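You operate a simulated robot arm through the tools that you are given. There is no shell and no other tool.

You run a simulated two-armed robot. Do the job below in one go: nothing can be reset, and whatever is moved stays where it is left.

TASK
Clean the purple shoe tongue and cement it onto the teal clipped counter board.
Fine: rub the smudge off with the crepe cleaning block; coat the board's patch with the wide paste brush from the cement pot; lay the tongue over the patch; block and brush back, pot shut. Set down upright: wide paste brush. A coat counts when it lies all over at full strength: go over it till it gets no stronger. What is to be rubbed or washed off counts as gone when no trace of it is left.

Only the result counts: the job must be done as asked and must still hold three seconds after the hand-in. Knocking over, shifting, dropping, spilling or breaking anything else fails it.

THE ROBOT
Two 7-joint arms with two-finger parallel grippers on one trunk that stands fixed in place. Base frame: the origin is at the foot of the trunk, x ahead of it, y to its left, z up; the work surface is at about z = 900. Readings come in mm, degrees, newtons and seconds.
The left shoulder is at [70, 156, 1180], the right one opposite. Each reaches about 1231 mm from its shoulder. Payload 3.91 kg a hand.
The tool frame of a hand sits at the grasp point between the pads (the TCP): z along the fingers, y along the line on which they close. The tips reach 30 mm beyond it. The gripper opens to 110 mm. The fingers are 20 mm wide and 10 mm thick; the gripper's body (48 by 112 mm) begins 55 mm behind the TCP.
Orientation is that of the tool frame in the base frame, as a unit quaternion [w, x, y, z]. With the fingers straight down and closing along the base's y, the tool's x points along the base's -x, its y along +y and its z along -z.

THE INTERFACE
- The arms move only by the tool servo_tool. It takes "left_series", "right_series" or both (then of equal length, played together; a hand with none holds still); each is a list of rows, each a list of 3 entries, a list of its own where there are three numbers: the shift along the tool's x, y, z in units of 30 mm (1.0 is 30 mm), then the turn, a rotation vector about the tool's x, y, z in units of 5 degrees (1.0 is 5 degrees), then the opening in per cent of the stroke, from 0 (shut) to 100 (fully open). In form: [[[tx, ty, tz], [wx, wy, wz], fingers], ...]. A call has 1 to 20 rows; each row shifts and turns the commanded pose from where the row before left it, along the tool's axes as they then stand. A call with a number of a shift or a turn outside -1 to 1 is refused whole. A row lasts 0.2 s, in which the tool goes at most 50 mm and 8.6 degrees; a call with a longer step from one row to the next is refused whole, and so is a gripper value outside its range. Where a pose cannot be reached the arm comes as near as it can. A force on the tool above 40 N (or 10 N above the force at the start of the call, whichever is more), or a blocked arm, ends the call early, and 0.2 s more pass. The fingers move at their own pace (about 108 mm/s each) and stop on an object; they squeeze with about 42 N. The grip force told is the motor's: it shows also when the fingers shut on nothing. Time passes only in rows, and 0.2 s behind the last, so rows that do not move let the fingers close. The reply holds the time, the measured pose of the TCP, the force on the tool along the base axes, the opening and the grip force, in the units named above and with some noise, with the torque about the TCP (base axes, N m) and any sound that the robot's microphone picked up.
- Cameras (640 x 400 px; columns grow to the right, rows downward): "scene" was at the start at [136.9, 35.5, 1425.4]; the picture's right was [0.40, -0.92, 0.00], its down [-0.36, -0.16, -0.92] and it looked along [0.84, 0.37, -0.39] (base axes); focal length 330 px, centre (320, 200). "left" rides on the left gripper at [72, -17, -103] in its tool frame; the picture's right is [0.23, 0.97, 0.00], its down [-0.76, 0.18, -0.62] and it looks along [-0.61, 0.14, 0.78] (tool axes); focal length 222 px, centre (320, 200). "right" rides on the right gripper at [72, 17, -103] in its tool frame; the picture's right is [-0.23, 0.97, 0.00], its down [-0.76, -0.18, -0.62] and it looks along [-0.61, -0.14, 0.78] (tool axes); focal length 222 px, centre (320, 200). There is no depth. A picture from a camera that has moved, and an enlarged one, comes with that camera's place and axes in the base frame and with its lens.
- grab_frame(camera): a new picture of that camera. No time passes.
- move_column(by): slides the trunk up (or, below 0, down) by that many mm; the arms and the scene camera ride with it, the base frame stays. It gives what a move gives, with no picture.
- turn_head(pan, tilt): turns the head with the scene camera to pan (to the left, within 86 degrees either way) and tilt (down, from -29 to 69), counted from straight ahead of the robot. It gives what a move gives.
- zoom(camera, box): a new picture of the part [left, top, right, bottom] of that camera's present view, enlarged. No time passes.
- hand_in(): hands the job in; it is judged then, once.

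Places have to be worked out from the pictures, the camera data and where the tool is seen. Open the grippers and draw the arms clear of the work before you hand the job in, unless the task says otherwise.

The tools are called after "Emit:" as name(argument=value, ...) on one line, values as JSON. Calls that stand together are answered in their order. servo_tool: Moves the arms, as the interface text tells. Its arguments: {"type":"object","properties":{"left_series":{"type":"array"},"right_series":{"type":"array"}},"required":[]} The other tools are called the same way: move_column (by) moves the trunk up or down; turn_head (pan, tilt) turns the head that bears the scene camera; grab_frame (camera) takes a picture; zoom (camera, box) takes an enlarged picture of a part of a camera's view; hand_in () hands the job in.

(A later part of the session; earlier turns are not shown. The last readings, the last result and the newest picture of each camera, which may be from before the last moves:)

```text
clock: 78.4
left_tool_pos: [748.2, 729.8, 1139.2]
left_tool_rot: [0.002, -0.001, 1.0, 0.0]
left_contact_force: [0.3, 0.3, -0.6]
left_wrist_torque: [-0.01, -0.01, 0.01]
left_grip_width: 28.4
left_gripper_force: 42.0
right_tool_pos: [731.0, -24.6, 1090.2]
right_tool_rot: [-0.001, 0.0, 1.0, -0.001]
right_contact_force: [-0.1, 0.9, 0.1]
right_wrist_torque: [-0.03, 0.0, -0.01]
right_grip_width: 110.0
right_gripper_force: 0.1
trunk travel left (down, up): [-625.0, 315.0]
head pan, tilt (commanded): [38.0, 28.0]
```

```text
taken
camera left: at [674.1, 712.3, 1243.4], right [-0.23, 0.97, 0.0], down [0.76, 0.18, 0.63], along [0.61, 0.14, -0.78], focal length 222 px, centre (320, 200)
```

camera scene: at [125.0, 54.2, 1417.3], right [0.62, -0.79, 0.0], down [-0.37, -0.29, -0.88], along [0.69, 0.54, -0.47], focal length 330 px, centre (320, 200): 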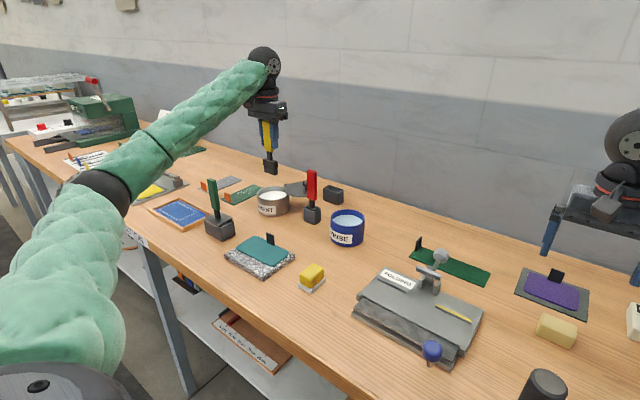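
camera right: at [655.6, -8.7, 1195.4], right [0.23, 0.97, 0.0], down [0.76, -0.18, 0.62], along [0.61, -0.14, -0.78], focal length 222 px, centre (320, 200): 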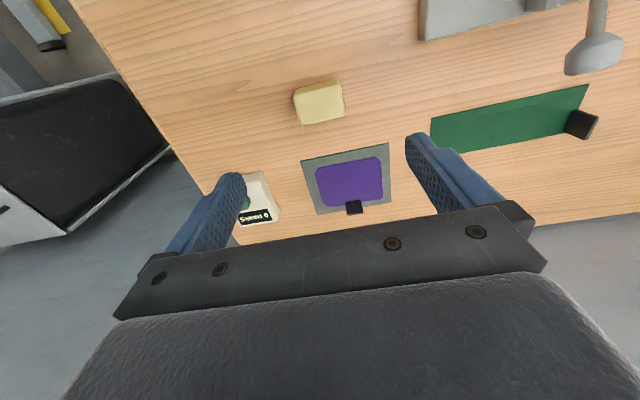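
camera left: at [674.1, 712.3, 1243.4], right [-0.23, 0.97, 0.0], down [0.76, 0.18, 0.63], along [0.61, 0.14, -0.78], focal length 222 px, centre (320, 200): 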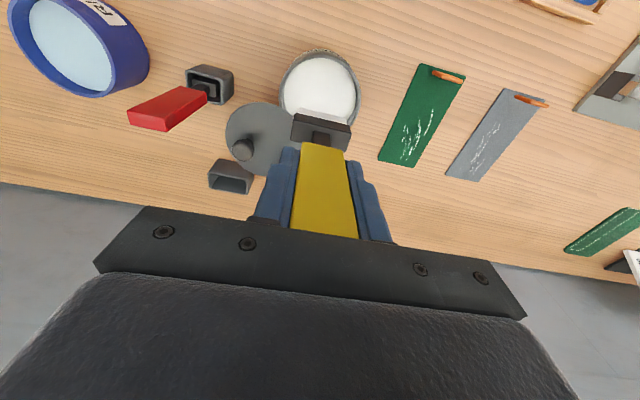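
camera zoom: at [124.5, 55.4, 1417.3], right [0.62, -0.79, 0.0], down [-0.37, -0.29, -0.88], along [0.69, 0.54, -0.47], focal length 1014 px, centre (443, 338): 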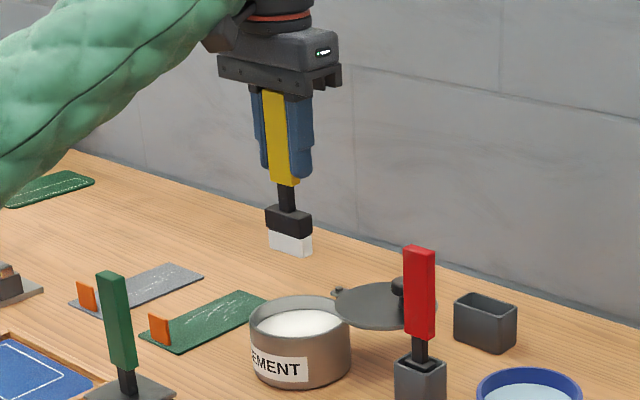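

The brush is loaded and still straight in the grip. I carry it over the teal board (centre ≈[563,581], top z≈922) and stop above its near part.

Emit:
servo_tool(left_series=[[[0.825, -0.617, 0], [0, 0, 0], 0], [[0.825, -0.617, 0], [0, 0, 0], 0], [[0.825, -0.617, 0], [0, 0, 0], 0], [[0.825, -0.617, 0], [0, 0, 0], 0], [[0.825, -0.617, 0], [0, 0, 0], 0], [[0.825, -0.617, 0], [0, 0, 0], 0], [[0.825, -0.617, 0], [0, 0, 0], 0], [[0.825, -0.617, 0], [0, 0, 0], 0], [[0, 0, 0.8], [0, 0, 0], 0], [[0, 0, 0.8], [0, 0, 0], 0], [[0, 0, 0.8], [0, 0, 0], 0], [[0, 0, 0], [0, 0, 0], 0]])

Emit:
grab_frame(camera="left")

Emit:
grab_frame(camera="scene")

Emit:
zoom(camera="scene", box=[200, 180, 320, 290])

```text
clock: 81.0
left_tool_pos: [547.7, 581.5, 1067.6]
left_tool_rot: [0.003, -0.002, 1.0, 0.001]
left_contact_force: [-0.6, -0.9, -0.8]
left_wrist_torque: [0.0, -0.01, -0.01]
left_grip_width: 28.3
left_gripper_force: 41.6
right_tool_pos: [728.9, -25.9, 1091.0]
right_tool_rot: [0.0, 0.001, 1.0, 0.0]
right_contact_force: [0.0, 1.0, 0.4]
right_wrist_torque: [-0.04, 0.02, 0.03]
right_grip_width: 110.0
right_gripper_force: 0.0
trunk travel left (down, up): [-625.0, 315.0]
head pan, tilt (commanded): [38.0, 28.0]
```

```text
taken
camera left: at [475.2, 563.8, 1171.5], right [-0.23, 0.97, 0.0], down [0.76, 0.18, 0.63], along [0.61, 0.14, -0.78], focal length 222 px, centre (320, 200)
```

left: 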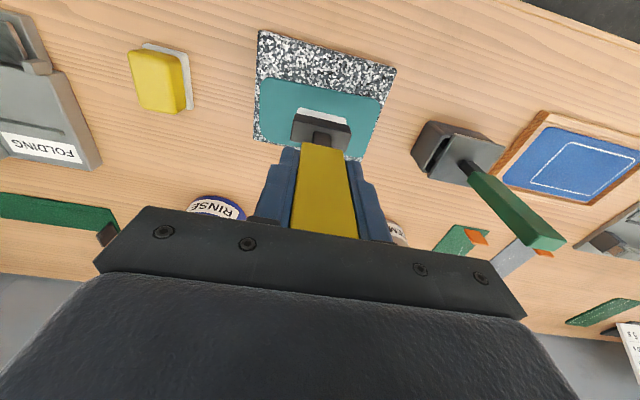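

```text
taken
camera scene: at [123.6, 54.7, 1417.5], right [0.62, -0.79, 0.0], down [-0.37, -0.29, -0.88], along [0.7, 0.54, -0.47], focal length 330 px, centre (320, 200)
```

scene: 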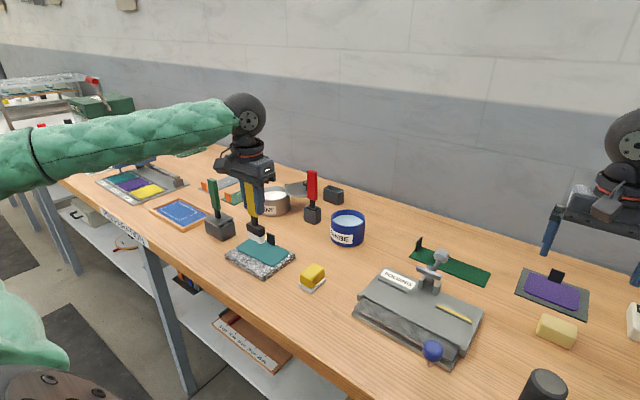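

```text
3.64 times, centred on (260, 235) of scene
camera zoom: at [123.6, 54.7, 1417.5], right [0.62, -0.79, 0.0], down [-0.37, -0.29, -0.88], along [0.7, 0.54, -0.47], focal length 1198 px, centre (538, 73)
```

zoom: 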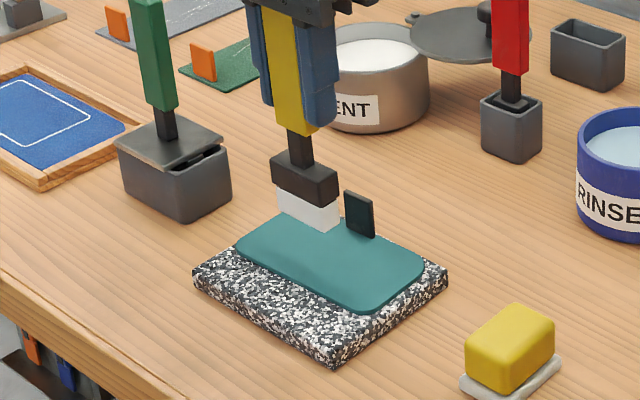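

Tip ≈958 now. I lower to just above the board and then probe for contact in small steps.

Emit:
servo_tool(left_series=[[[0, 0, 0.6], [0, 0, 0], 0], [[0, 0, 0.5], [0, 0, 0], 0], [[0, 0, 0], [0, 0, 0], 0]])

Emit:
zoom(camera="scene", box=[215, 200, 305, 280])

```text
clock: 81.8
left_tool_pos: [549.2, 581.5, 1035.3]
left_tool_rot: [0.003, -0.002, 1.0, 0.001]
left_contact_force: [0.0, 0.4, -0.9]
left_wrist_torque: [0.01, -0.01, 0.01]
left_grip_width: 28.5
left_gripper_force: 41.1
right_tool_pos: [730.3, -26.1, 1092.0]
right_tool_rot: [-0.001, 0.0, 1.0, -0.001]
right_contact_force: [-0.3, -0.3, -0.9]
right_wrist_torque: [-0.02, 0.03, 0.0]
right_grip_width: 110.1
right_gripper_force: 0.1
trunk travel left (down, up): [-625.0, 315.0]
head pan, tilt (commanded): [38.0, 28.0]
```

```text
5.00 times, centred on (260, 240) of scene
camera zoom: at [123.7, 54.8, 1417.5], right [0.62, -0.79, 0.0], down [-0.37, -0.29, -0.88], along [0.7, 0.54, -0.47], focal length 1648 px, centre (620, 0)
```

zoom: 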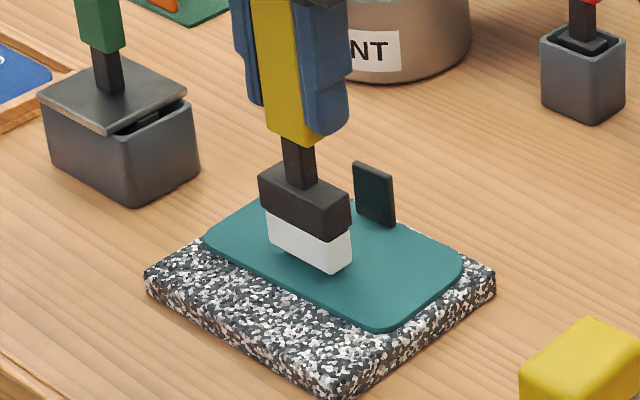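

The tips are a few mm above the teal. I step down 1.5 mm at a time.

Emit:
servo_tool(left_series=[[[0, 0, 0.1], [0, 0, 0], 0], [[0, 0, 0.05], [0, 0, 0], 0], [[0, 0, 0], [0, 0, 0], 0]])

Emit:
servo_tool(left_series=[[[0, 0, 0.05], [0, 0, 0], 0], [[0, 0, 0.05], [0, 0, 0], 0], [[0, 0, 0], [0, 0, 0], 0]])

```text
clock: 82.6
left_tool_pos: [550.0, 581.9, 1031.3]
left_tool_rot: [0.003, -0.002, 1.0, 0.001]
left_contact_force: [-0.3, -0.5, -0.6]
left_wrist_torque: [0.0, 0.02, -0.01]
left_grip_width: 28.4
left_gripper_force: 41.8
right_tool_pos: [728.2, -24.8, 1091.1]
right_tool_rot: [0.001, -0.001, 1.0, 0.0]
right_contact_force: [-0.5, 0.3, 0.7]
right_wrist_torque: [0.02, 0.0, -0.02]
right_grip_width: 109.8
right_gripper_force: 0.1
trunk travel left (down, up): [-625.0, 315.0]
head pan, tilt (commanded): [38.0, 28.0]
```

```text
clock: 83.4
left_tool_pos: [548.9, 582.0, 1027.7]
left_tool_rot: [0.004, -0.001, 1.0, 0.0]
left_contact_force: [0.2, 1.9, 9.6]
left_wrist_torque: [0.12, -0.08, 0.03]
left_grip_width: 28.5
left_gripper_force: 42.1
right_tool_pos: [728.7, -25.6, 1091.4]
right_tool_rot: [0.0, 0.0, 1.0, 0.0]
right_contact_force: [1.0, -0.6, 0.0]
right_wrist_torque: [0.02, -0.03, 0.0]
right_grip_width: 110.0
right_gripper_force: 0.1
trunk travel left (down, up): [-625.0, 315.0]
head pan, tilt (commanded): [38.0, 28.0]
```

Contact at TCP z≈1028 (≈10 N). I make a short trial stroke and look at what appears.

Emit:
servo_tool(left_series=[[[-0.33, 0, 0], [0, 0, 0], 0], [[-0.33, 0, 0], [0, 0, 0], 0], [[0, 0, 0], [0, 0, 0], 0]])

Emit:
zoom(camera="scene", box=[215, 200, 305, 280])

Emit:
zoom(camera="left", box=[230, 40, 410, 180])

```text
clock: 84.2
left_tool_pos: [569.4, 580.3, 1027.9]
left_tool_rot: [0.004, -0.002, 1.0, 0.0]
left_contact_force: [-2.1, 0.0, 9.5]
left_wrist_torque: [-0.07, 0.39, 0.04]
left_grip_width: 28.5
left_gripper_force: 42.1
right_tool_pos: [728.9, -26.2, 1092.0]
right_tool_rot: [0.0, 0.0, 1.0, 0.0]
right_contact_force: [0.0, -0.3, 0.1]
right_wrist_torque: [0.01, 0.02, 0.0]
right_grip_width: 110.1
right_gripper_force: 0.0
trunk travel left (down, up): [-625.0, 315.0]
head pan, tilt (commanded): [38.0, 28.0]
```

```text
5.00 times, centred on (260, 240) of scene
camera zoom: at [122.9, 54.1, 1417.6], right [0.62, -0.79, 0.0], down [-0.37, -0.29, -0.88], along [0.7, 0.54, -0.47], focal length 1648 px, centre (620, 0)
```

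zoom: 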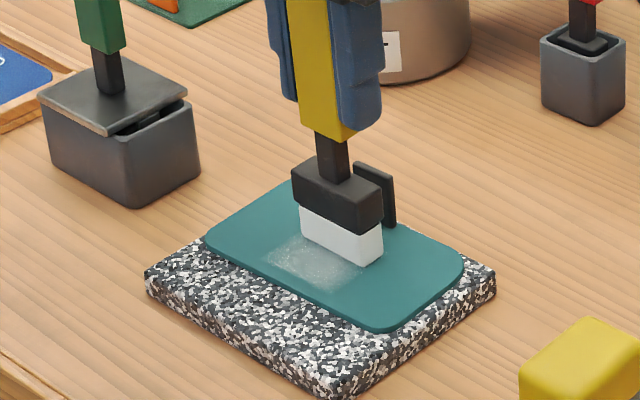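

```text
2.86 times, centred on (320, 110) of left
camera zoom: at [494.9, 563.1, 1132.1], right [-0.23, 0.97, 0.0], down [0.76, 0.18, 0.63], along [0.61, 0.14, -0.78], focal length 635 px, centre (320, 457)
```

zoom: 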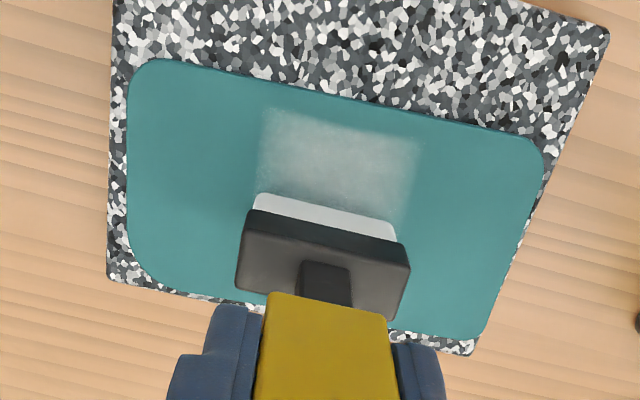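

The film appears on the teal, so this board takes the cement. I continue with overlapping strokes along x at y≈580, then a lane at y≈616.

Emit:
servo_tool(left_series=[[[-0.33, 0, 0], [0, 0, 0], 0], [[0.47, 0, 0], [0, 0, 0], 0], [[0.47, 0, 0], [0, 0, 0], 0], [[0.47, 0, 0], [0, 0, 0], 0], [[-0.47, 0, 0], [0, 0, 0], 0], [[-0.47, 0, 0], [0, 0, 0], 0], [[-0.47, 0, 0], [0, 0, 0], 0], [[0.47, 0, 0], [0, 0, 0], 0], [[0.47, 0, 0], [0, 0, 0], 0], [[0.47, 0, 0], [0, 0, 0], 0], [[0, 0.6, 0], [0, 0, 0], 0], [[0, 0.6, 0], [0, 0, 0], 0], [[-0.47, 0, 0], [0, 0, 0], 0], [[-0.47, 0, 0], [0, 0, 0], 0], [[-0.47, 0, 0], [0, 0, 0], 0], [[0.47, 0, 0], [0, 0, 0], 0], [[0.47, 0, 0], [0, 0, 0], 0], [[0.47, 0, 0], [0, 0, 0], 0]])

Emit:
zoom(camera="scene", box=[215, 200, 305, 280])

Emit:
zoom(camera="left", box=[200, 40, 420, 200])

```text
clock: 88.0
left_tool_pos: [536.4, 616.6, 1027.3]
left_tool_rot: [0.003, -0.001, 1.0, -0.001]
left_contact_force: [3.8, 0.9, 11.9]
left_wrist_torque: [-0.02, -0.38, 0.0]
left_grip_width: 28.2
left_gripper_force: 42.0
right_tool_pos: [727.3, -27.5, 1093.4]
right_tool_rot: [0.0, 0.0, 1.0, 0.0]
right_contact_force: [-0.5, -0.8, 0.1]
right_wrist_torque: [0.0, -0.01, -0.01]
right_grip_width: 110.0
right_gripper_force: 0.2
trunk travel left (down, up): [-625.0, 315.0]
head pan, tilt (commanded): [38.0, 28.0]
```

```text
5.00 times, centred on (260, 240) of scene
camera zoom: at [122.8, 53.6, 1417.6], right [0.62, -0.79, 0.0], down [-0.37, -0.29, -0.88], along [0.7, 0.54, -0.47], focal length 1648 px, centre (620, 0)
```

zoom: 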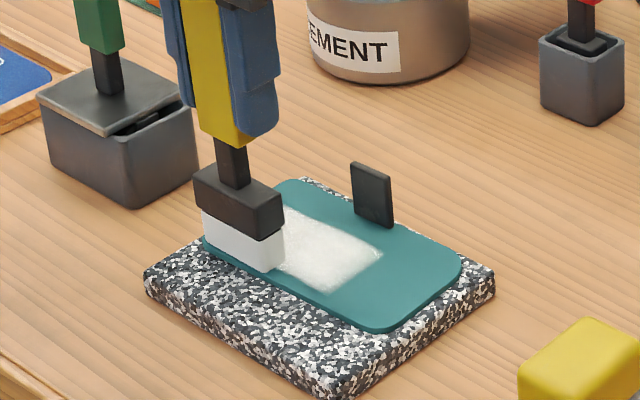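

```text
2.50 times, centred on (310, 120) of left
camera zoom: at [462.1, 597.9, 1131.9], right [-0.23, 0.97, 0.0], down [0.76, 0.18, 0.63], along [0.61, 0.14, -0.78], focal length 555 px, centre (345, 400)
```

zoom: 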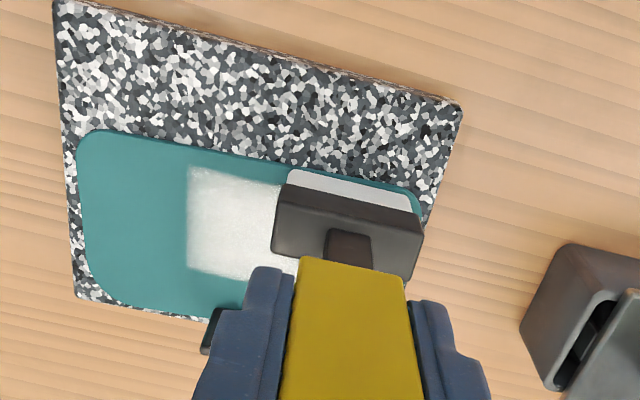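

A white coat is forming. I lift a little to see its outline.

Emit:
servo_tool(left_series=[[[0, 0, -0.5], [0, 0, 0], 0], [[0, 0, -1], [0, 0, 0], 0], [[0.8, 0, -1], [0, 0, 0], 0], [[0.8, 0, 0], [0, 0, 0], 0], [[0.8, 0, 0], [0, 0, 0], 0], [[0, 0, 0], [0, 0, 0], 0]])

Emit:
zoom(camera="scene", box=[215, 200, 305, 280])

Emit:
grab_frame(camera="left")

```text
clock: 89.4
left_tool_pos: [465.4, 615.8, 1100.3]
left_tool_rot: [0.003, -0.002, 1.0, 0.0]
left_contact_force: [-0.3, -0.9, -0.4]
left_wrist_torque: [-0.03, 0.04, -0.03]
left_grip_width: 28.5
left_gripper_force: 41.9
right_tool_pos: [728.7, -25.6, 1090.3]
right_tool_rot: [-0.001, 0.0, 1.0, 0.0]
right_contact_force: [-0.1, 0.6, 0.2]
right_wrist_torque: [-0.01, 0.03, -0.04]
right_grip_width: 109.8
right_gripper_force: 0.0
trunk travel left (down, up): [-625.0, 315.0]
head pan, tilt (commanded): [38.0, 28.0]
```

```text
5.00 times, centred on (260, 240) of scene
camera zoom: at [124.6, 55.2, 1417.3], right [0.62, -0.79, 0.0], down [-0.37, -0.29, -0.88], along [0.69, 0.54, -0.47], focal length 1648 px, centre (620, 0)
```

zoom: 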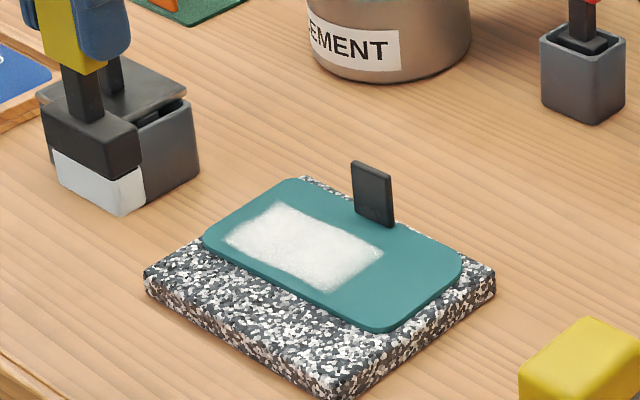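

```text
taken
camera left: at [390.3, 599.1, 1205.0], right [-0.23, 0.97, 0.0], down [0.76, 0.18, 0.63], along [0.61, 0.14, -0.78], focal length 222 px, centre (320, 200)
```

left: 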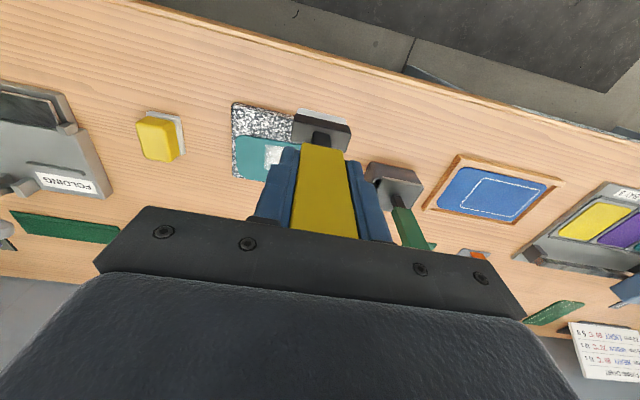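

The coat seems confined to an inset patch (x≈536–576, left limit y≈632). I extend it with lanes at y≈545 and re-stroke.

Emit:
servo_tool(left_series=[[[-0.8, -0.787, 0], [0, 0, 0], 0], [[-0.8, -0.787, 0], [0, 0, 0], 0], [[-0.8, -0.787, 0], [0, 0, 0], 0], [[0, 0, 0.8], [0, 0, 0], 0], [[0, 0, 0.8], [0, 0, 0], 0], [[0, 0, 0.65], [0, 0, 0], 0], [[0, 0, 0.08], [0, 0, 0], 0], [[0, 0, 0.05], [0, 0, 0], 0], [[0, 0, 0], [0, 0, 0], 0]])

```text
clock: 91.4
left_tool_pos: [538.3, 546.0, 1030.5]
left_tool_rot: [0.003, -0.002, 1.0, 0.0]
left_contact_force: [0.4, -0.8, -1.9]
left_wrist_torque: [0.01, -0.01, -0.02]
left_grip_width: 28.3
left_gripper_force: 41.4
right_tool_pos: [729.8, -26.3, 1091.7]
right_tool_rot: [0.0, 0.0, 1.0, 0.0]
right_contact_force: [-0.7, 0.4, 0.0]
right_wrist_torque: [0.02, -0.01, -0.01]
right_grip_width: 110.1
right_gripper_force: 0.0
trunk travel left (down, up): [-625.0, 315.0]
head pan, tilt (commanded): [38.0, 28.0]
```

Just above contact. I press down 2.7 mm and stroke this lane.

Emit:
servo_tool(left_series=[[[0, 0, 0.05], [0, 0, 0], 0], [[0, 0, 0.04], [0, 0, 0], 0], [[-0.47, 0, 0], [0, 0, 0], 0], [[-0.47, 0, 0], [0, 0, 0], 0], [[-0.47, 0, 0], [0, 0, 0], 0], [[0.47, 0, 0], [0, 0, 0], 0], [[0.47, 0, 0], [0, 0, 0], 0], [[0.47, 0, 0], [0, 0, 0], 0], [[-0.47, 0, 0], [0, 0, 0], 0], [[-0.47, 0, 0], [0, 0, 0], 0], [[-0.47, 0, 0], [0, 0, 0], 0], [[0.47, 0, 0], [0, 0, 0], 0], [[0.47, 0, 0], [0, 0, 0], 0], [[0.47, 0, 0], [0, 0, 0], 0], [[0, 0, -0.7], [0, 0, 0], 0], [[0.8, 0, -0.9], [0, 0, 0], 0], [[0.8, 0, -0.8], [0, 0, 0], 0], [[0.6, 0, 0], [0, 0, 0], 0]])

Emit:
zoom(camera="scene", box=[215, 200, 305, 280])

Emit:
grab_frame(camera="left")

```text
clock: 95.2
left_tool_pos: [470.4, 545.9, 1101.4]
left_tool_rot: [0.003, -0.002, 1.0, 0.0]
left_contact_force: [-0.3, -0.1, -0.3]
left_wrist_torque: [0.0, 0.01, -0.01]
left_grip_width: 28.4
left_gripper_force: 42.4
right_tool_pos: [727.8, -26.6, 1093.4]
right_tool_rot: [0.0, 0.0, 1.0, 0.0]
right_contact_force: [-0.3, -0.4, 0.9]
right_wrist_torque: [0.05, 0.03, 0.03]
right_grip_width: 110.4
right_gripper_force: 0.0
trunk travel left (down, up): [-625.0, 315.0]
head pan, tilt (commanded): [38.0, 28.0]
```

```text
5.00 times, centred on (260, 240) of scene
camera zoom: at [123.1, 54.6, 1417.5], right [0.62, -0.79, 0.0], down [-0.37, -0.29, -0.88], along [0.7, 0.54, -0.47], focal length 1648 px, centre (620, 0)
```

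zoom: 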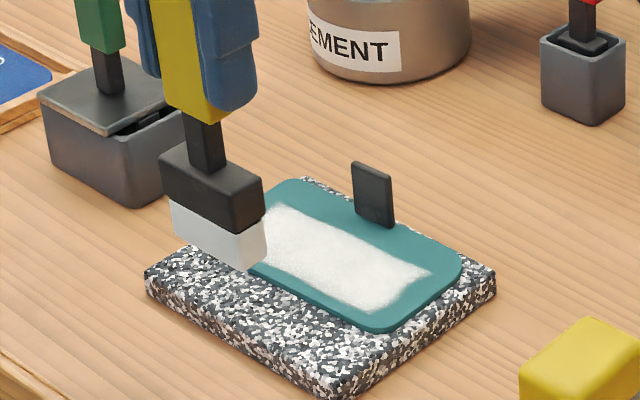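

```text
taken
camera left: at [397.0, 527.8, 1204.3], right [-0.23, 0.97, 0.0], down [0.76, 0.18, 0.63], along [0.61, 0.14, -0.78], focal length 222 px, centre (320, 200)
```

left: 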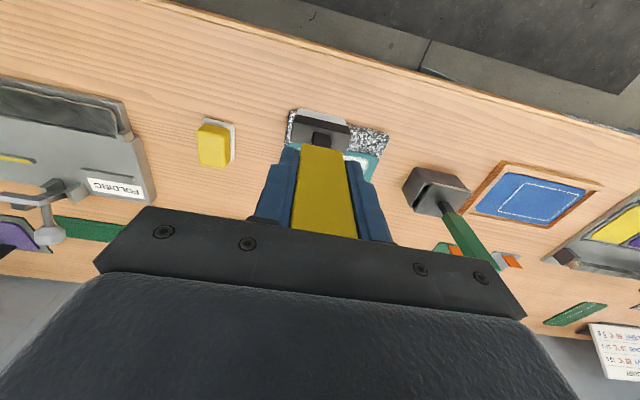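

The patch runs y≈528–632, x≈536–578 (yaw ≈4°). I zoom to judge the coat's strength.

Emit:
zoom(camera="scene", box=[240, 215, 310, 275])

Emit:
zoom(camera="left", box=[330, 120, 400, 190])

```text
6.67 times, centred on (275, 245) of scene
camera zoom: at [123.1, 54.6, 1417.5], right [0.62, -0.79, 0.0], down [-0.37, -0.29, -0.88], along [0.7, 0.54, -0.47], focal length 2197 px, centre (620, -100)
```

zoom: 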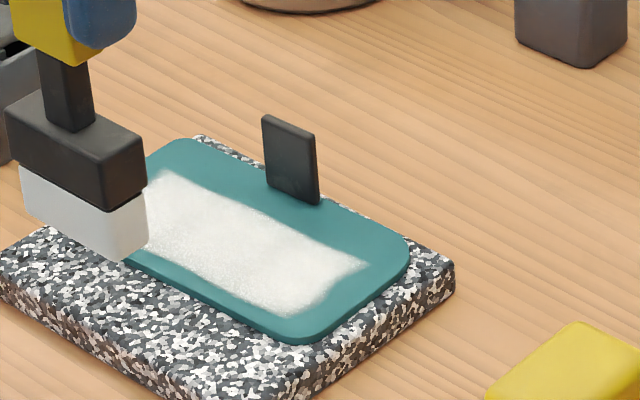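

```text
5.71 times, centred on (365, 155) of left
camera zoom: at [397.0, 527.8, 1204.3], right [-0.23, 0.97, 0.0], down [0.76, 0.18, 0.63], along [0.61, 0.14, -0.78], focal length 1269 px, centre (63, 457)
```

zoom: 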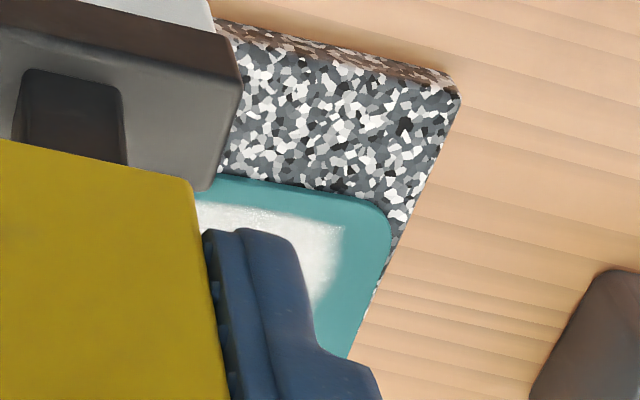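

The edges are still thin, so more passes are needed. I go back down and sweep along y in several x-lanes.

Emit:
servo_tool(left_series=[[[-0.76, -0.07, 0], [0, 0, 0], 0], [[-0.76, -0.07, 0], [0, 0, 0], 0], [[-0.76, -0.07, 0], [0, 0, 0], 0], [[0, 0, 0.8], [0, 0, 0], 0], [[0, 0, 0.8], [0, 0, 0], 0], [[0, 0, 0.6], [0, 0, 0], 0], [[0, 0, 0.12], [0, 0, 0], 0], [[0, 0, 0.1], [0, 0, 0], 0], [[0, 0.67, 0], [0, 0, 0], 0], [[0, 0.67, 0], [0, 0, 0], 0], [[0, 0.67, 0], [0, 0, 0], 0], [[0, 0.67, 0], [0, 0, 0], 0], [[-0.37, 0, 0], [0, 0, 0], 0], [[0, -0.67, 0], [0, 0, 0], 0], [[0, -0.67, 0], [0, 0, 0], 0], [[0, -0.67, 0], [0, 0, 0], 0], [[0, -0.67, 0], [0, 0, 0], 0]])

```text
clock: 98.8
left_tool_pos: [551.3, 540.2, 1027.0]
left_tool_rot: [0.004, -0.002, 1.0, 0.0]
left_contact_force: [0.6, 2.1, 6.6]
left_wrist_torque: [0.22, -0.13, -0.02]
left_grip_width: 28.3
left_gripper_force: 41.4
right_tool_pos: [729.3, -25.1, 1092.5]
right_tool_rot: [0.0, 0.0, 1.0, 0.0]
right_contact_force: [0.1, -0.2, 0.1]
right_wrist_torque: [0.03, -0.02, -0.01]
right_grip_width: 110.2
right_gripper_force: 0.0
trunk travel left (down, up): [-625.0, 315.0]
head pan, tilt (commanded): [38.0, 28.0]
```

Good (≈7 N). I continue the lanes at x≈562, 573 and back.

Emit:
servo_tool(left_series=[[[-0.37, 0, 0], [0, 0, 0], 0], [[0, 0.67, 0], [0, 0, 0], 0], [[0, 0.67, 0], [0, 0, 0], 0], [[0, 0.67, 0], [0, 0, 0], 0], [[0, 0.67, 0], [0, 0, 0], 0], [[-0.37, 0, 0], [0, 0, 0], 0], [[0, -0.67, 0], [0, 0, 0], 0], [[0, -0.67, 0], [0, 0, 0], 0], [[0, -0.67, 0], [0, 0, 0], 0], [[0, -0.67, 0], [0, 0, 0], 0], [[0.5, 0, 0], [0, 0, 0], 0], [[0, 0.67, 0], [0, 0, 0], 0], [[0, 0.67, 0], [0, 0, 0], 0], [[0, 0.67, 0], [0, 0, 0], 0], [[0, 0.67, 0], [0, 0, 0], 0], [[0.5, 0, 0], [0, 0, 0], 0], [[0, -0.67, 0], [0, 0, 0], 0], [[0, -0.67, 0], [0, 0, 0], 0], [[0, -0.67, 0], [0, 0, 0], 0], [[0, -0.67, 0], [0, 0, 0], 0]])

Emit:
servo_tool(left_series=[[[0, 0, -0.7], [0, 0, 0], 0], [[0.8, 0, -0.9], [0, 0, 0], 0], [[0.8, 0, -0.8], [0, 0, 0], 0], [[0.8, 0.5, 0], [0, 0, 0], 0], [[0.5, 0.8, 0], [0, 0, 0], 0], [[0, 0.8, 0], [0, 0, 0], 0], [[0, 0.8, 0], [0, 0, 0], 0]])

Emit:
zoom(camera="scene", box=[215, 210, 305, 280])

Emit:
grab_frame(camera="left")

```text
clock: 103.0
left_tool_pos: [542.0, 539.5, 1028.5]
left_tool_rot: [0.004, -0.002, 1.0, 0.001]
left_contact_force: [2.9, 6.5, 14.4]
left_wrist_torque: [0.55, -0.21, 0.03]
left_grip_width: 28.6
left_gripper_force: 42.2
right_tool_pos: [728.4, -25.8, 1092.2]
right_tool_rot: [-0.001, 0.001, 1.0, 0.0]
right_contact_force: [-1.0, 0.4, 1.6]
right_wrist_torque: [-0.02, -0.03, 0.03]
right_grip_width: 109.8
right_gripper_force: 0.0
trunk travel left (down, up): [-625.0, 315.0]
head pan, tilt (commanded): [38.0, 28.0]
```

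```text
clock: 104.6
left_tool_pos: [454.1, 626.6, 1098.9]
left_tool_rot: [0.003, -0.002, 1.0, 0.0]
left_contact_force: [-0.6, -0.7, -1.2]
left_wrist_torque: [-0.02, 0.01, 0.02]
left_grip_width: 28.5
left_gripper_force: 42.0
right_tool_pos: [728.4, -26.2, 1092.8]
right_tool_rot: [0.0, 0.0, 1.0, -0.001]
right_contact_force: [0.1, 0.1, 0.1]
right_wrist_torque: [0.02, 0.02, 0.05]
right_grip_width: 109.9
right_gripper_force: 0.1
trunk travel left (down, up): [-625.0, 315.0]
head pan, tilt (commanded): [38.0, 28.0]
```

```text
5.71 times, centred on (260, 245) of scene
camera zoom: at [122.9, 54.8, 1417.6], right [0.62, -0.79, 0.0], down [-0.37, -0.29, -0.88], along [0.7, 0.54, -0.47], focal length 1883 px, centre (663, -57)
```

zoom: 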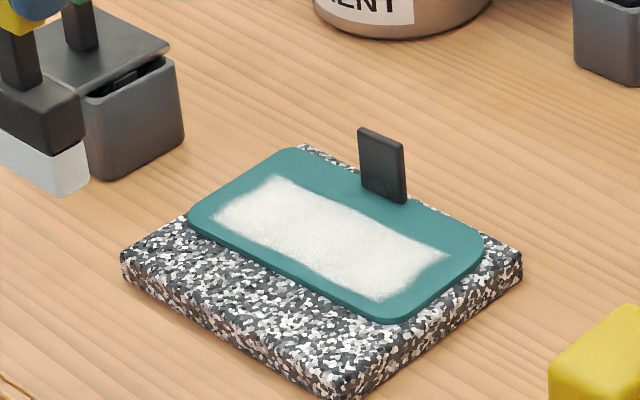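

```text
taken
camera left: at [380.0, 608.7, 1202.6], right [-0.23, 0.97, 0.0], down [0.76, 0.18, 0.63], along [0.61, 0.14, -0.78], focal length 222 px, centre (320, 200)
```

left: 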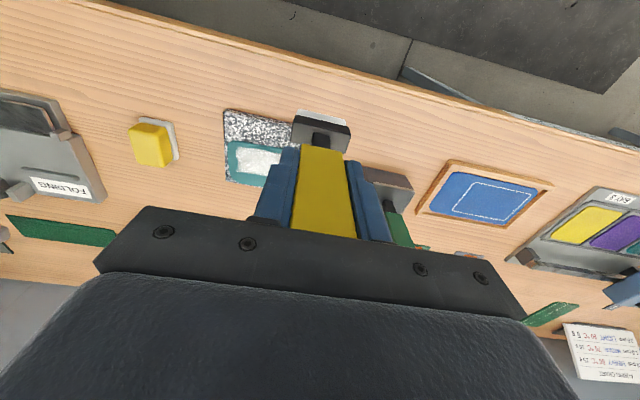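

More uniform now. I take a close zoom as a reference before re-dipping and going over it again.

Emit:
zoom(camera="scene", box=[240, 228, 282, 268])

Emit:
zoom(camera="left", box=[215, 130, 300, 200])

Emit:
zoom(camera="scene", box=[190, 180, 250, 240])

```text
10.00 times, centred on (261, 248) of scene
camera zoom: at [122.9, 54.8, 1417.6], right [0.62, -0.79, 0.0], down [-0.37, -0.29, -0.88], along [0.7, 0.54, -0.47], focal length 3295 px, centre (910, -280)
```

zoom: 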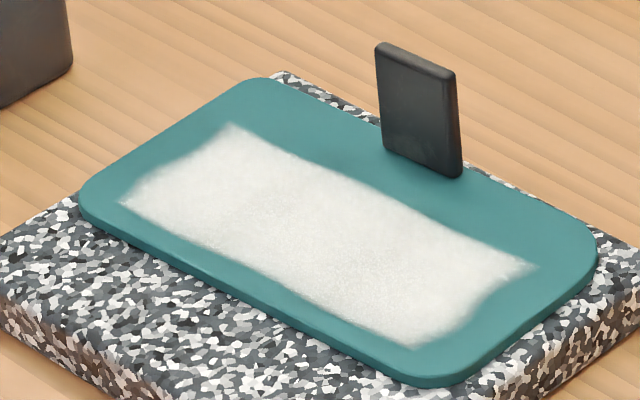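

```text
5.71 times, centred on (258, 165) of left
camera zoom: at [380.0, 608.7, 1202.6], right [-0.23, 0.97, 0.0], down [0.76, 0.18, 0.63], along [0.61, 0.14, -0.78], focal length 1269 px, centre (677, 400)
```

zoom: 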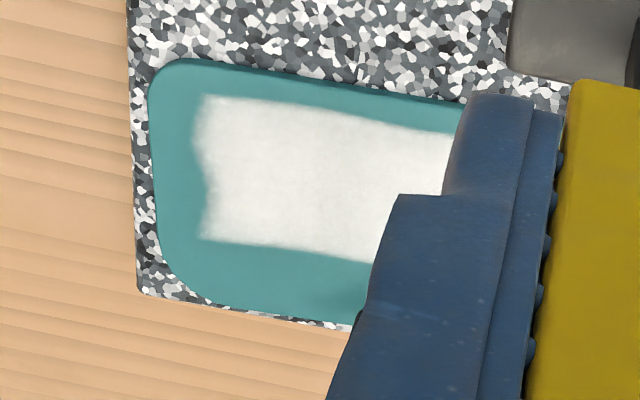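

```text
6.67 times, centred on (220, 210) of scene
camera zoom: at [122.9, 54.8, 1417.6], right [0.62, -0.79, 0.0], down [-0.37, -0.29, -0.88], along [0.7, 0.54, -0.47], focal length 2197 px, centre (987, 133)
```

zoom: 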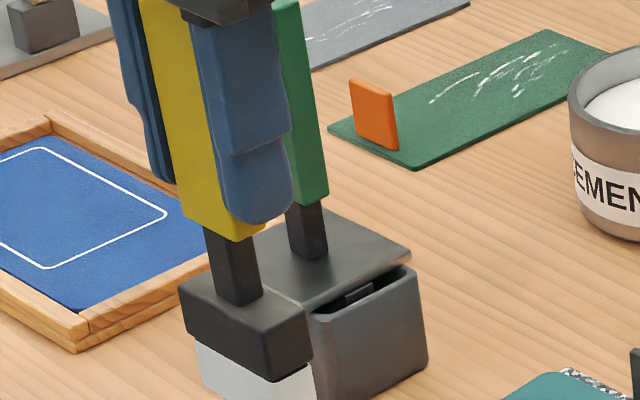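

The patch limits look like x 536–577, y 528–632; its ends are still a bit thin. I go back to the pot for more cement, routing clear of the roller and red brush.

Emit:
servo_tool(left_series=[[[0, 0, -0.7], [0, 0, 0], 0], [[0, 0, -0.7], [0, 0, 0], 0], [[-0.81, -0.11, 0], [0, 0, 0], 0], [[-0.81, -0.11, 0], [0, 0, 0], 0], [[-0.81, -0.11, 0], [0, 0, 0], 0], [[-0.81, -0.11, 0], [0, 0, 0], 0], [[-0.81, -0.11, 0], [0, 0, 0], 0], [[-0.81, -0.11, 0], [0, 0, 0], 0], [[-0.82, 0.67, 0], [0, 0, 0], 0], [[-0.82, 0.67, 0], [0, 0, 0], 0], [[-0.82, 0.67, 0], [0, 0, 0], 0], [[-0.82, 0.67, 0], [0, 0, 0], 0], [[-0.82, 0.67, 0], [0, 0, 0], 0], [[-0.82, 0.67, 0], [0, 0, 0], 0], [[0, 0, 0], [0, 0, 0], 0]])

Emit:
grab_frame(camera="left")

Emit:
zoom(camera="scene", box=[225, 90, 345, 290])

```text
clock: 107.8
left_tool_pos: [745.2, 728.2, 1146.0]
left_tool_rot: [0.004, -0.002, 1.0, 0.0]
left_contact_force: [0.1, -0.1, -0.3]
left_wrist_torque: [-0.05, 0.0, 0.01]
left_grip_width: 28.4
left_gripper_force: 42.2
right_tool_pos: [729.3, -26.1, 1093.5]
right_tool_rot: [0.0, 0.001, 1.0, 0.0]
right_contact_force: [-0.1, -0.4, -0.4]
right_wrist_torque: [0.0, -0.01, 0.04]
right_grip_width: 109.9
right_gripper_force: 0.1
trunk travel left (down, up): [-625.0, 315.0]
head pan, tilt (commanded): [38.0, 28.0]
```

```text
taken
camera left: at [673.2, 710.5, 1248.7], right [-0.23, 0.97, 0.0], down [0.76, 0.18, 0.63], along [0.61, 0.14, -0.78], focal length 222 px, centre (320, 200)
```

left: 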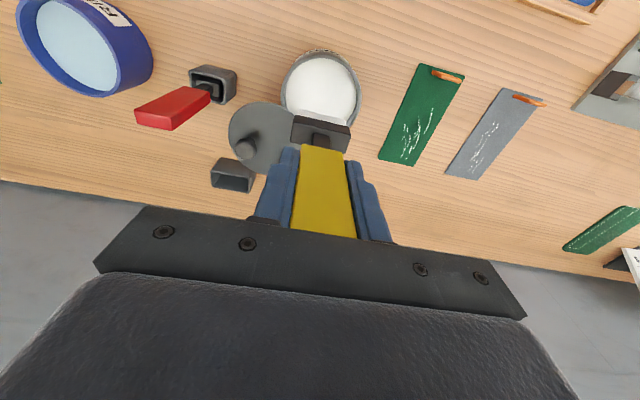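

```text
2.00 times, centred on (285, 190) of scene
camera zoom: at [122.9, 54.6, 1417.6], right [0.62, -0.79, 0.0], down [-0.37, -0.29, -0.88], along [0.7, 0.54, -0.47], focal length 659 px, centre (390, 220)
```

zoom: 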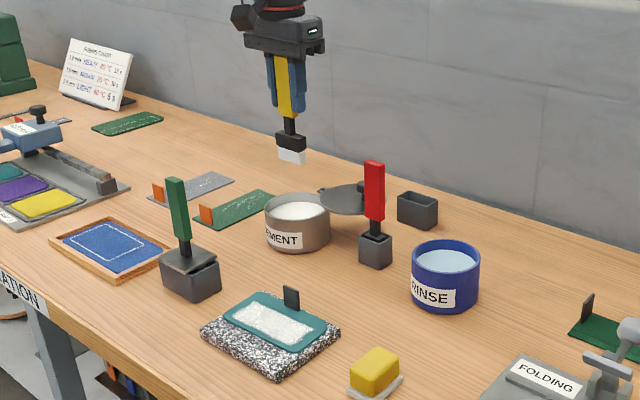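

Aligned over the pot. I lower to just above the cement and then touch it softly.

Emit:
servo_tool(left_series=[[[-0.06, 0, 0.8], [0, 0, 0], 0], [[0, 0, 0.8], [0, 0, 0], 0], [[0, 0, 0.8], [0, 0, 0], 0], [[0, 0, 0.5], [0, 0, 0], 0], [[0, 0, 0.1], [0, 0, 0], 0], [[0, 0, 0.05], [0, 0, 0], 0], [[0, 0, 0], [0, 0, 0], 0]])

```text
clock: 109.4
left_tool_pos: [749.3, 728.4, 1052.5]
left_tool_rot: [0.003, -0.002, 1.0, 0.0]
left_contact_force: [1.8, 3.3, 6.4]
left_wrist_torque: [0.25, -0.08, -0.02]
left_grip_width: 28.5
left_gripper_force: 42.0
right_tool_pos: [727.8, -26.0, 1092.3]
right_tool_rot: [0.0, 0.0, 1.0, 0.001]
right_contact_force: [-0.3, 0.0, 0.6]
right_wrist_torque: [0.0, 0.04, -0.01]
right_grip_width: 110.0
right_gripper_force: 0.1
trunk travel left (down, up): [-625.0, 315.0]
head pan, tilt (commanded): [38.0, 28.0]
```

Light contact (6 N) in the cement. I hold briefly, raise, and return to the board's right end.

Emit:
servo_tool(left_series=[[[0, 0, 0], [0, 0, 0], 0], [[0, 0, 0], [0, 0, 0], 0], [[0, 0, -0.5], [0, 0, 0], 0], [[0, 0, -0.8], [0, 0, 0], 0], [[0, 0, -0.9], [0, 0, 0], 0], [[0, 0, -0.9], [0, 0, 0], 0], [[0.82, -0.67, 0], [0, 0, 0], 0], [[0.82, -0.67, 0], [0, 0, 0], 0], [[0.82, -0.67, 0], [0, 0, 0], 0], [[0.82, -0.67, 0], [0, 0, 0], 0], [[0.82, -0.67, 0], [0, 0, 0], 0], [[0.82, -0.67, 0], [0, 0, 0], 0], [[0.65, -0.79, 0], [0, 0, 0], 0], [[0.65, -0.79, 0], [0, 0, 0], 0], [[0.65, -0.79, 0], [0, 0, 0], 0], [[0, 0, 0.9], [0, 0, 0], 0], [[0, 0, 0.9], [0, 0, 0], 0], [[0, 0, 0], [0, 0, 0], 0]])

Emit:
zoom(camera="scene", box=[200, 170, 320, 290])

```text
clock: 113.2
left_tool_pos: [544.9, 535.6, 1089.7]
left_tool_rot: [0.002, -0.001, 1.0, 0.0]
left_contact_force: [0.5, 0.2, -1.1]
left_wrist_torque: [0.02, 0.02, -0.01]
left_grip_width: 28.5
left_gripper_force: 41.4
right_tool_pos: [728.4, -26.3, 1091.2]
right_tool_rot: [0.0, 0.0, 1.0, -0.001]
right_contact_force: [1.0, 0.4, 0.1]
right_wrist_torque: [-0.01, 0.0, 0.01]
right_grip_width: 109.8
right_gripper_force: 0.1
trunk travel left (down, up): [-625.0, 315.0]
head pan, tilt (commanded): [38.0, 28.0]
```

```text
3.33 times, centred on (260, 230) of scene
camera zoom: at [123.7, 54.4, 1417.5], right [0.62, -0.79, 0.0], down [-0.37, -0.29, -0.88], along [0.7, 0.54, -0.47], focal length 1098 px, centre (520, 100)
```

zoom: 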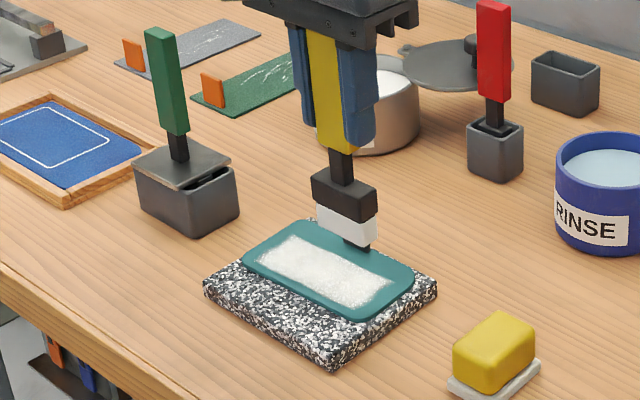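

I lower to contact (~10 N) and make the first two long sweeps, passing fully over both ends.

Emit:
servo_tool(left_series=[[[0.13, 0, 0.8], [0, 0, 0], 0], [[0, 0, 0.8], [0, 0, 0], 0], [[0, 0, 0.3], [0, 0, 0], 0], [[0, 0, 0.1], [0, 0, 0], 0], [[0, 0, 0.06], [0, 0, 0], 0], [[0, 0, 0], [0, 0, 0], 0]])

```text
clock: 114.6
left_tool_pos: [539.2, 536.3, 1028.2]
left_tool_rot: [0.004, -0.001, 1.0, 0.0]
left_contact_force: [1.1, 0.2, 6.2]
left_wrist_torque: [0.15, -0.03, -0.01]
left_grip_width: 28.7
left_gripper_force: 42.1
right_tool_pos: [728.2, -26.3, 1091.7]
right_tool_rot: [0.0, 0.0, 1.0, 0.0]
right_contact_force: [-0.4, -0.2, -0.3]
right_wrist_torque: [0.02, 0.03, 0.01]
right_grip_width: 109.9
right_gripper_force: 0.1
trunk travel left (down, up): [-625.0, 315.0]
head pan, tilt (commanded): [38.0, 28.0]
```

Emit:
servo_tool(left_series=[[[0, 0.76, 0.03], [0, 0, 0], 0], [[0, 0.76, 0], [0, 0, 0], 0], [[0, 0.76, 0], [0, 0, 0], 0], [[0, 0.76, 0], [0, 0, 0], 0], [[-0.37, 0, 0], [0, 0, 0], 0], [[0, -0.76, 0], [0, 0, 0], 0], [[0, -0.76, 0], [0, 0, 0], 0], [[0, -0.76, 0], [0, 0, 0], 0], [[0, -0.76, 0], [0, 0, 0], 0], [[-0.37, 0, 0], [0, 0, 0], 0], [[0, 0.76, 0], [0, 0, 0], 0], [[0, 0.76, 0], [0, 0, 0], 0], [[0, 0.76, 0], [0, 0, 0], 0], [[0, 0.76, 0], [0, 0, 0], 0], [[-0.37, 0, 0], [0, 0, 0], 0], [[0, -0.76, 0], [0, 0, 0], 0], [[0, -0.76, 0], [0, 0, 0], 0], [[0, -0.76, 0], [0, 0, 0], 0], [[0, -0.76, 0], [0, 0, 0], 0]])

Emit:
servo_tool(left_series=[[[0.4, 0, 0], [0, 0, 0], 0], [[0.4, 0, 0], [0, 0, 0], 0], [[0.35, 0, 0], [0, 0, 0], 0], [[-0.4, 0, 0], [0, 0, 0], 0], [[-0.4, 0, 0], [0, 0, 0], 0], [[-0.35, 0, 0], [0, 0, 0], 0], [[0, 0.76, 0], [0, 0, 0], 0], [[0, 0.76, 0], [0, 0, 0], 0], [[0, 0.76, 0], [0, 0, 0], 0], [[0, 0.76, 0], [0, 0, 0], 0], [[0.4, 0, 0], [0, 0, 0], 0], [[0.4, 0, 0], [0, 0, 0], 0], [[0.35, 0, 0], [0, 0, 0], 0], [[-0.4, 0, 0], [0, 0, 0], 0], [[-0.4, 0, 0], [0, 0, 0], 0], [[0.4, 0, 0], [0, 0, 0], 0], [[0.4, 0, 0], [0, 0, 0], 0], [[0, 0, 0], [0, 0, 0], 0]])

Emit:
servo_tool(left_series=[[[0, 0, -0.7], [0, 0, 0], 0], [[0.8, 0, -0.9], [0, 0, 0], 0], [[0.8, 0, -0.8], [0, 0, 0], 0], [[0.8, 0, 0], [0, 0, 0], 0], [[0.5, 0, 0], [0, 0, 0], 0], [[0, 0, 0], [0, 0, 0], 0]])

Emit:
zoom(camera="scene", box=[240, 228, 282, 268])

Emit:
grab_frame(camera="left")

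```text
clock: 118.6
left_tool_pos: [572.5, 536.5, 1028.1]
left_tool_rot: [0.004, -0.002, 1.0, 0.001]
left_contact_force: [1.2, 7.4, 23.5]
left_wrist_torque: [0.74, -0.05, 0.01]
left_grip_width: 28.6
left_gripper_force: 42.5
right_tool_pos: [729.2, -25.5, 1093.7]
right_tool_rot: [0.0, 0.0, 1.0, 0.0]
right_contact_force: [0.2, -0.5, 0.4]
right_wrist_torque: [0.0, -0.02, 0.0]
right_grip_width: 109.9
right_gripper_force: 0.1
trunk travel left (down, up): [-625.0, 315.0]
head pan, tilt (commanded): [38.0, 28.0]
```

```text
clock: 122.4
left_tool_pos: [539.5, 626.5, 1028.1]
left_tool_rot: [0.004, -0.002, 1.0, 0.001]
left_contact_force: [1.6, -0.5, 4.9]
left_wrist_torque: [-0.07, -0.03, -0.02]
left_grip_width: 28.7
left_gripper_force: 42.1
right_tool_pos: [728.9, -25.0, 1091.9]
right_tool_rot: [0.0, 0.0, 1.0, 0.0]
right_contact_force: [-0.3, 0.0, 0.8]
right_wrist_torque: [-0.01, 0.0, 0.0]
right_grip_width: 110.1
right_gripper_force: 0.1
trunk travel left (down, up): [-625.0, 315.0]
head pan, tilt (commanded): [38.0, 28.0]
```

```text
clock: 123.8
left_tool_pos: [450.9, 626.8, 1098.4]
left_tool_rot: [0.002, -0.002, 1.0, 0.0]
left_contact_force: [1.0, 0.2, -1.1]
left_wrist_torque: [-0.01, 0.0, 0.04]
left_grip_width: 28.1
left_gripper_force: 41.8
right_tool_pos: [729.5, -24.9, 1091.6]
right_tool_rot: [0.0, -0.001, 1.0, 0.001]
right_contact_force: [-0.8, -0.1, -0.8]
right_wrist_torque: [-0.02, 0.0, 0.0]
right_grip_width: 109.8
right_gripper_force: 0.1
trunk travel left (down, up): [-625.0, 315.0]
head pan, tilt (commanded): [38.0, 28.0]
```

```text
10.00 times, centred on (261, 248) of scene
camera zoom: at [124.2, 55.2, 1417.4], right [0.62, -0.79, 0.0], down [-0.37, -0.29, -0.88], along [0.7, 0.54, -0.47], focal length 3295 px, centre (910, -280)
```

zoom: 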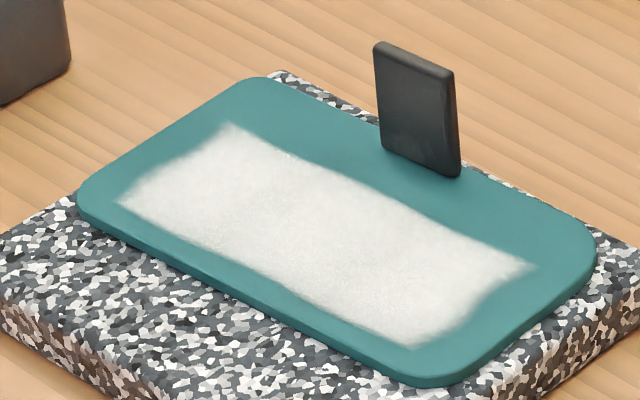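

```text
taken
camera left: at [378.3, 609.3, 1202.1], right [-0.23, 0.97, 0.0], down [0.76, 0.18, 0.63], along [0.61, 0.14, -0.78], focal length 222 px, centre (320, 200)
```

left: 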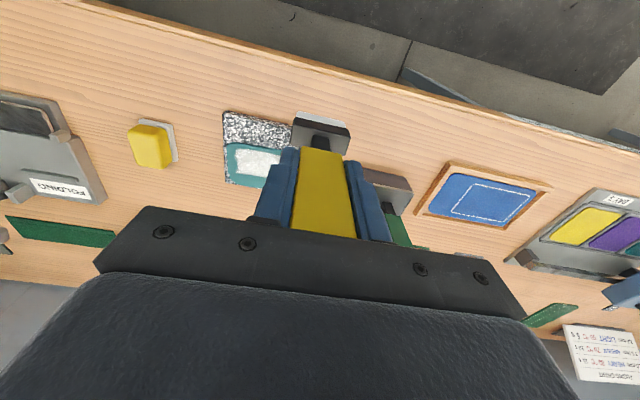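

The coat's outline matches the previous reference. I compare the same left-camera zoom to confirm it got no stronger.

Emit:
zoom(camera="left", box=[215, 130, 300, 200])

Emit:
zoom(camera="scene", box=[215, 210, 305, 280])

```text
5.71 times, centred on (258, 165) of left
camera zoom: at [378.3, 609.3, 1202.1], right [-0.23, 0.97, 0.0], down [0.76, 0.18, 0.63], along [0.61, 0.14, -0.78], focal length 1269 px, centre (677, 400)
```

zoom: 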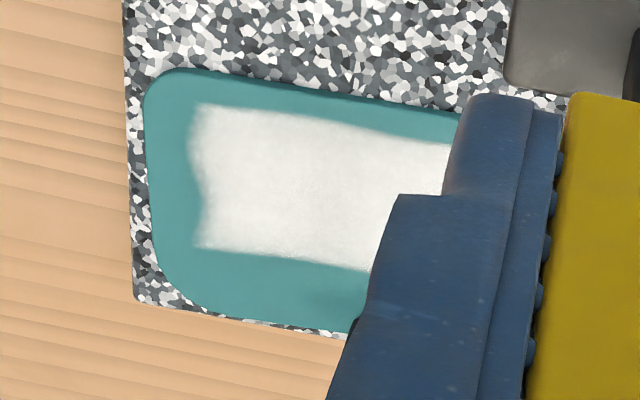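

```text
5.71 times, centred on (260, 245) of scene
camera zoom: at [124.2, 55.2, 1417.4], right [0.62, -0.79, 0.0], down [-0.37, -0.29, -0.88], along [0.7, 0.54, -0.47], focal length 1883 px, centre (663, -57)
```

zoom: 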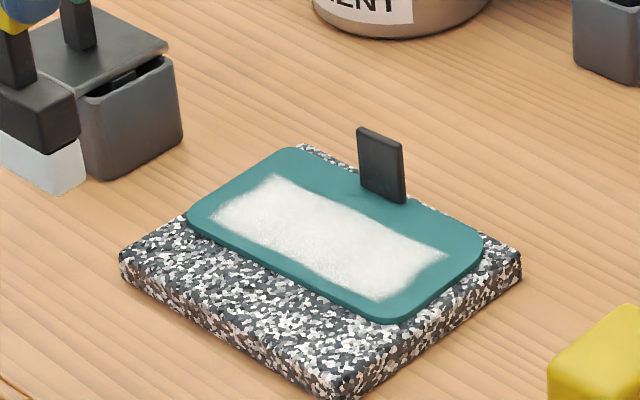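

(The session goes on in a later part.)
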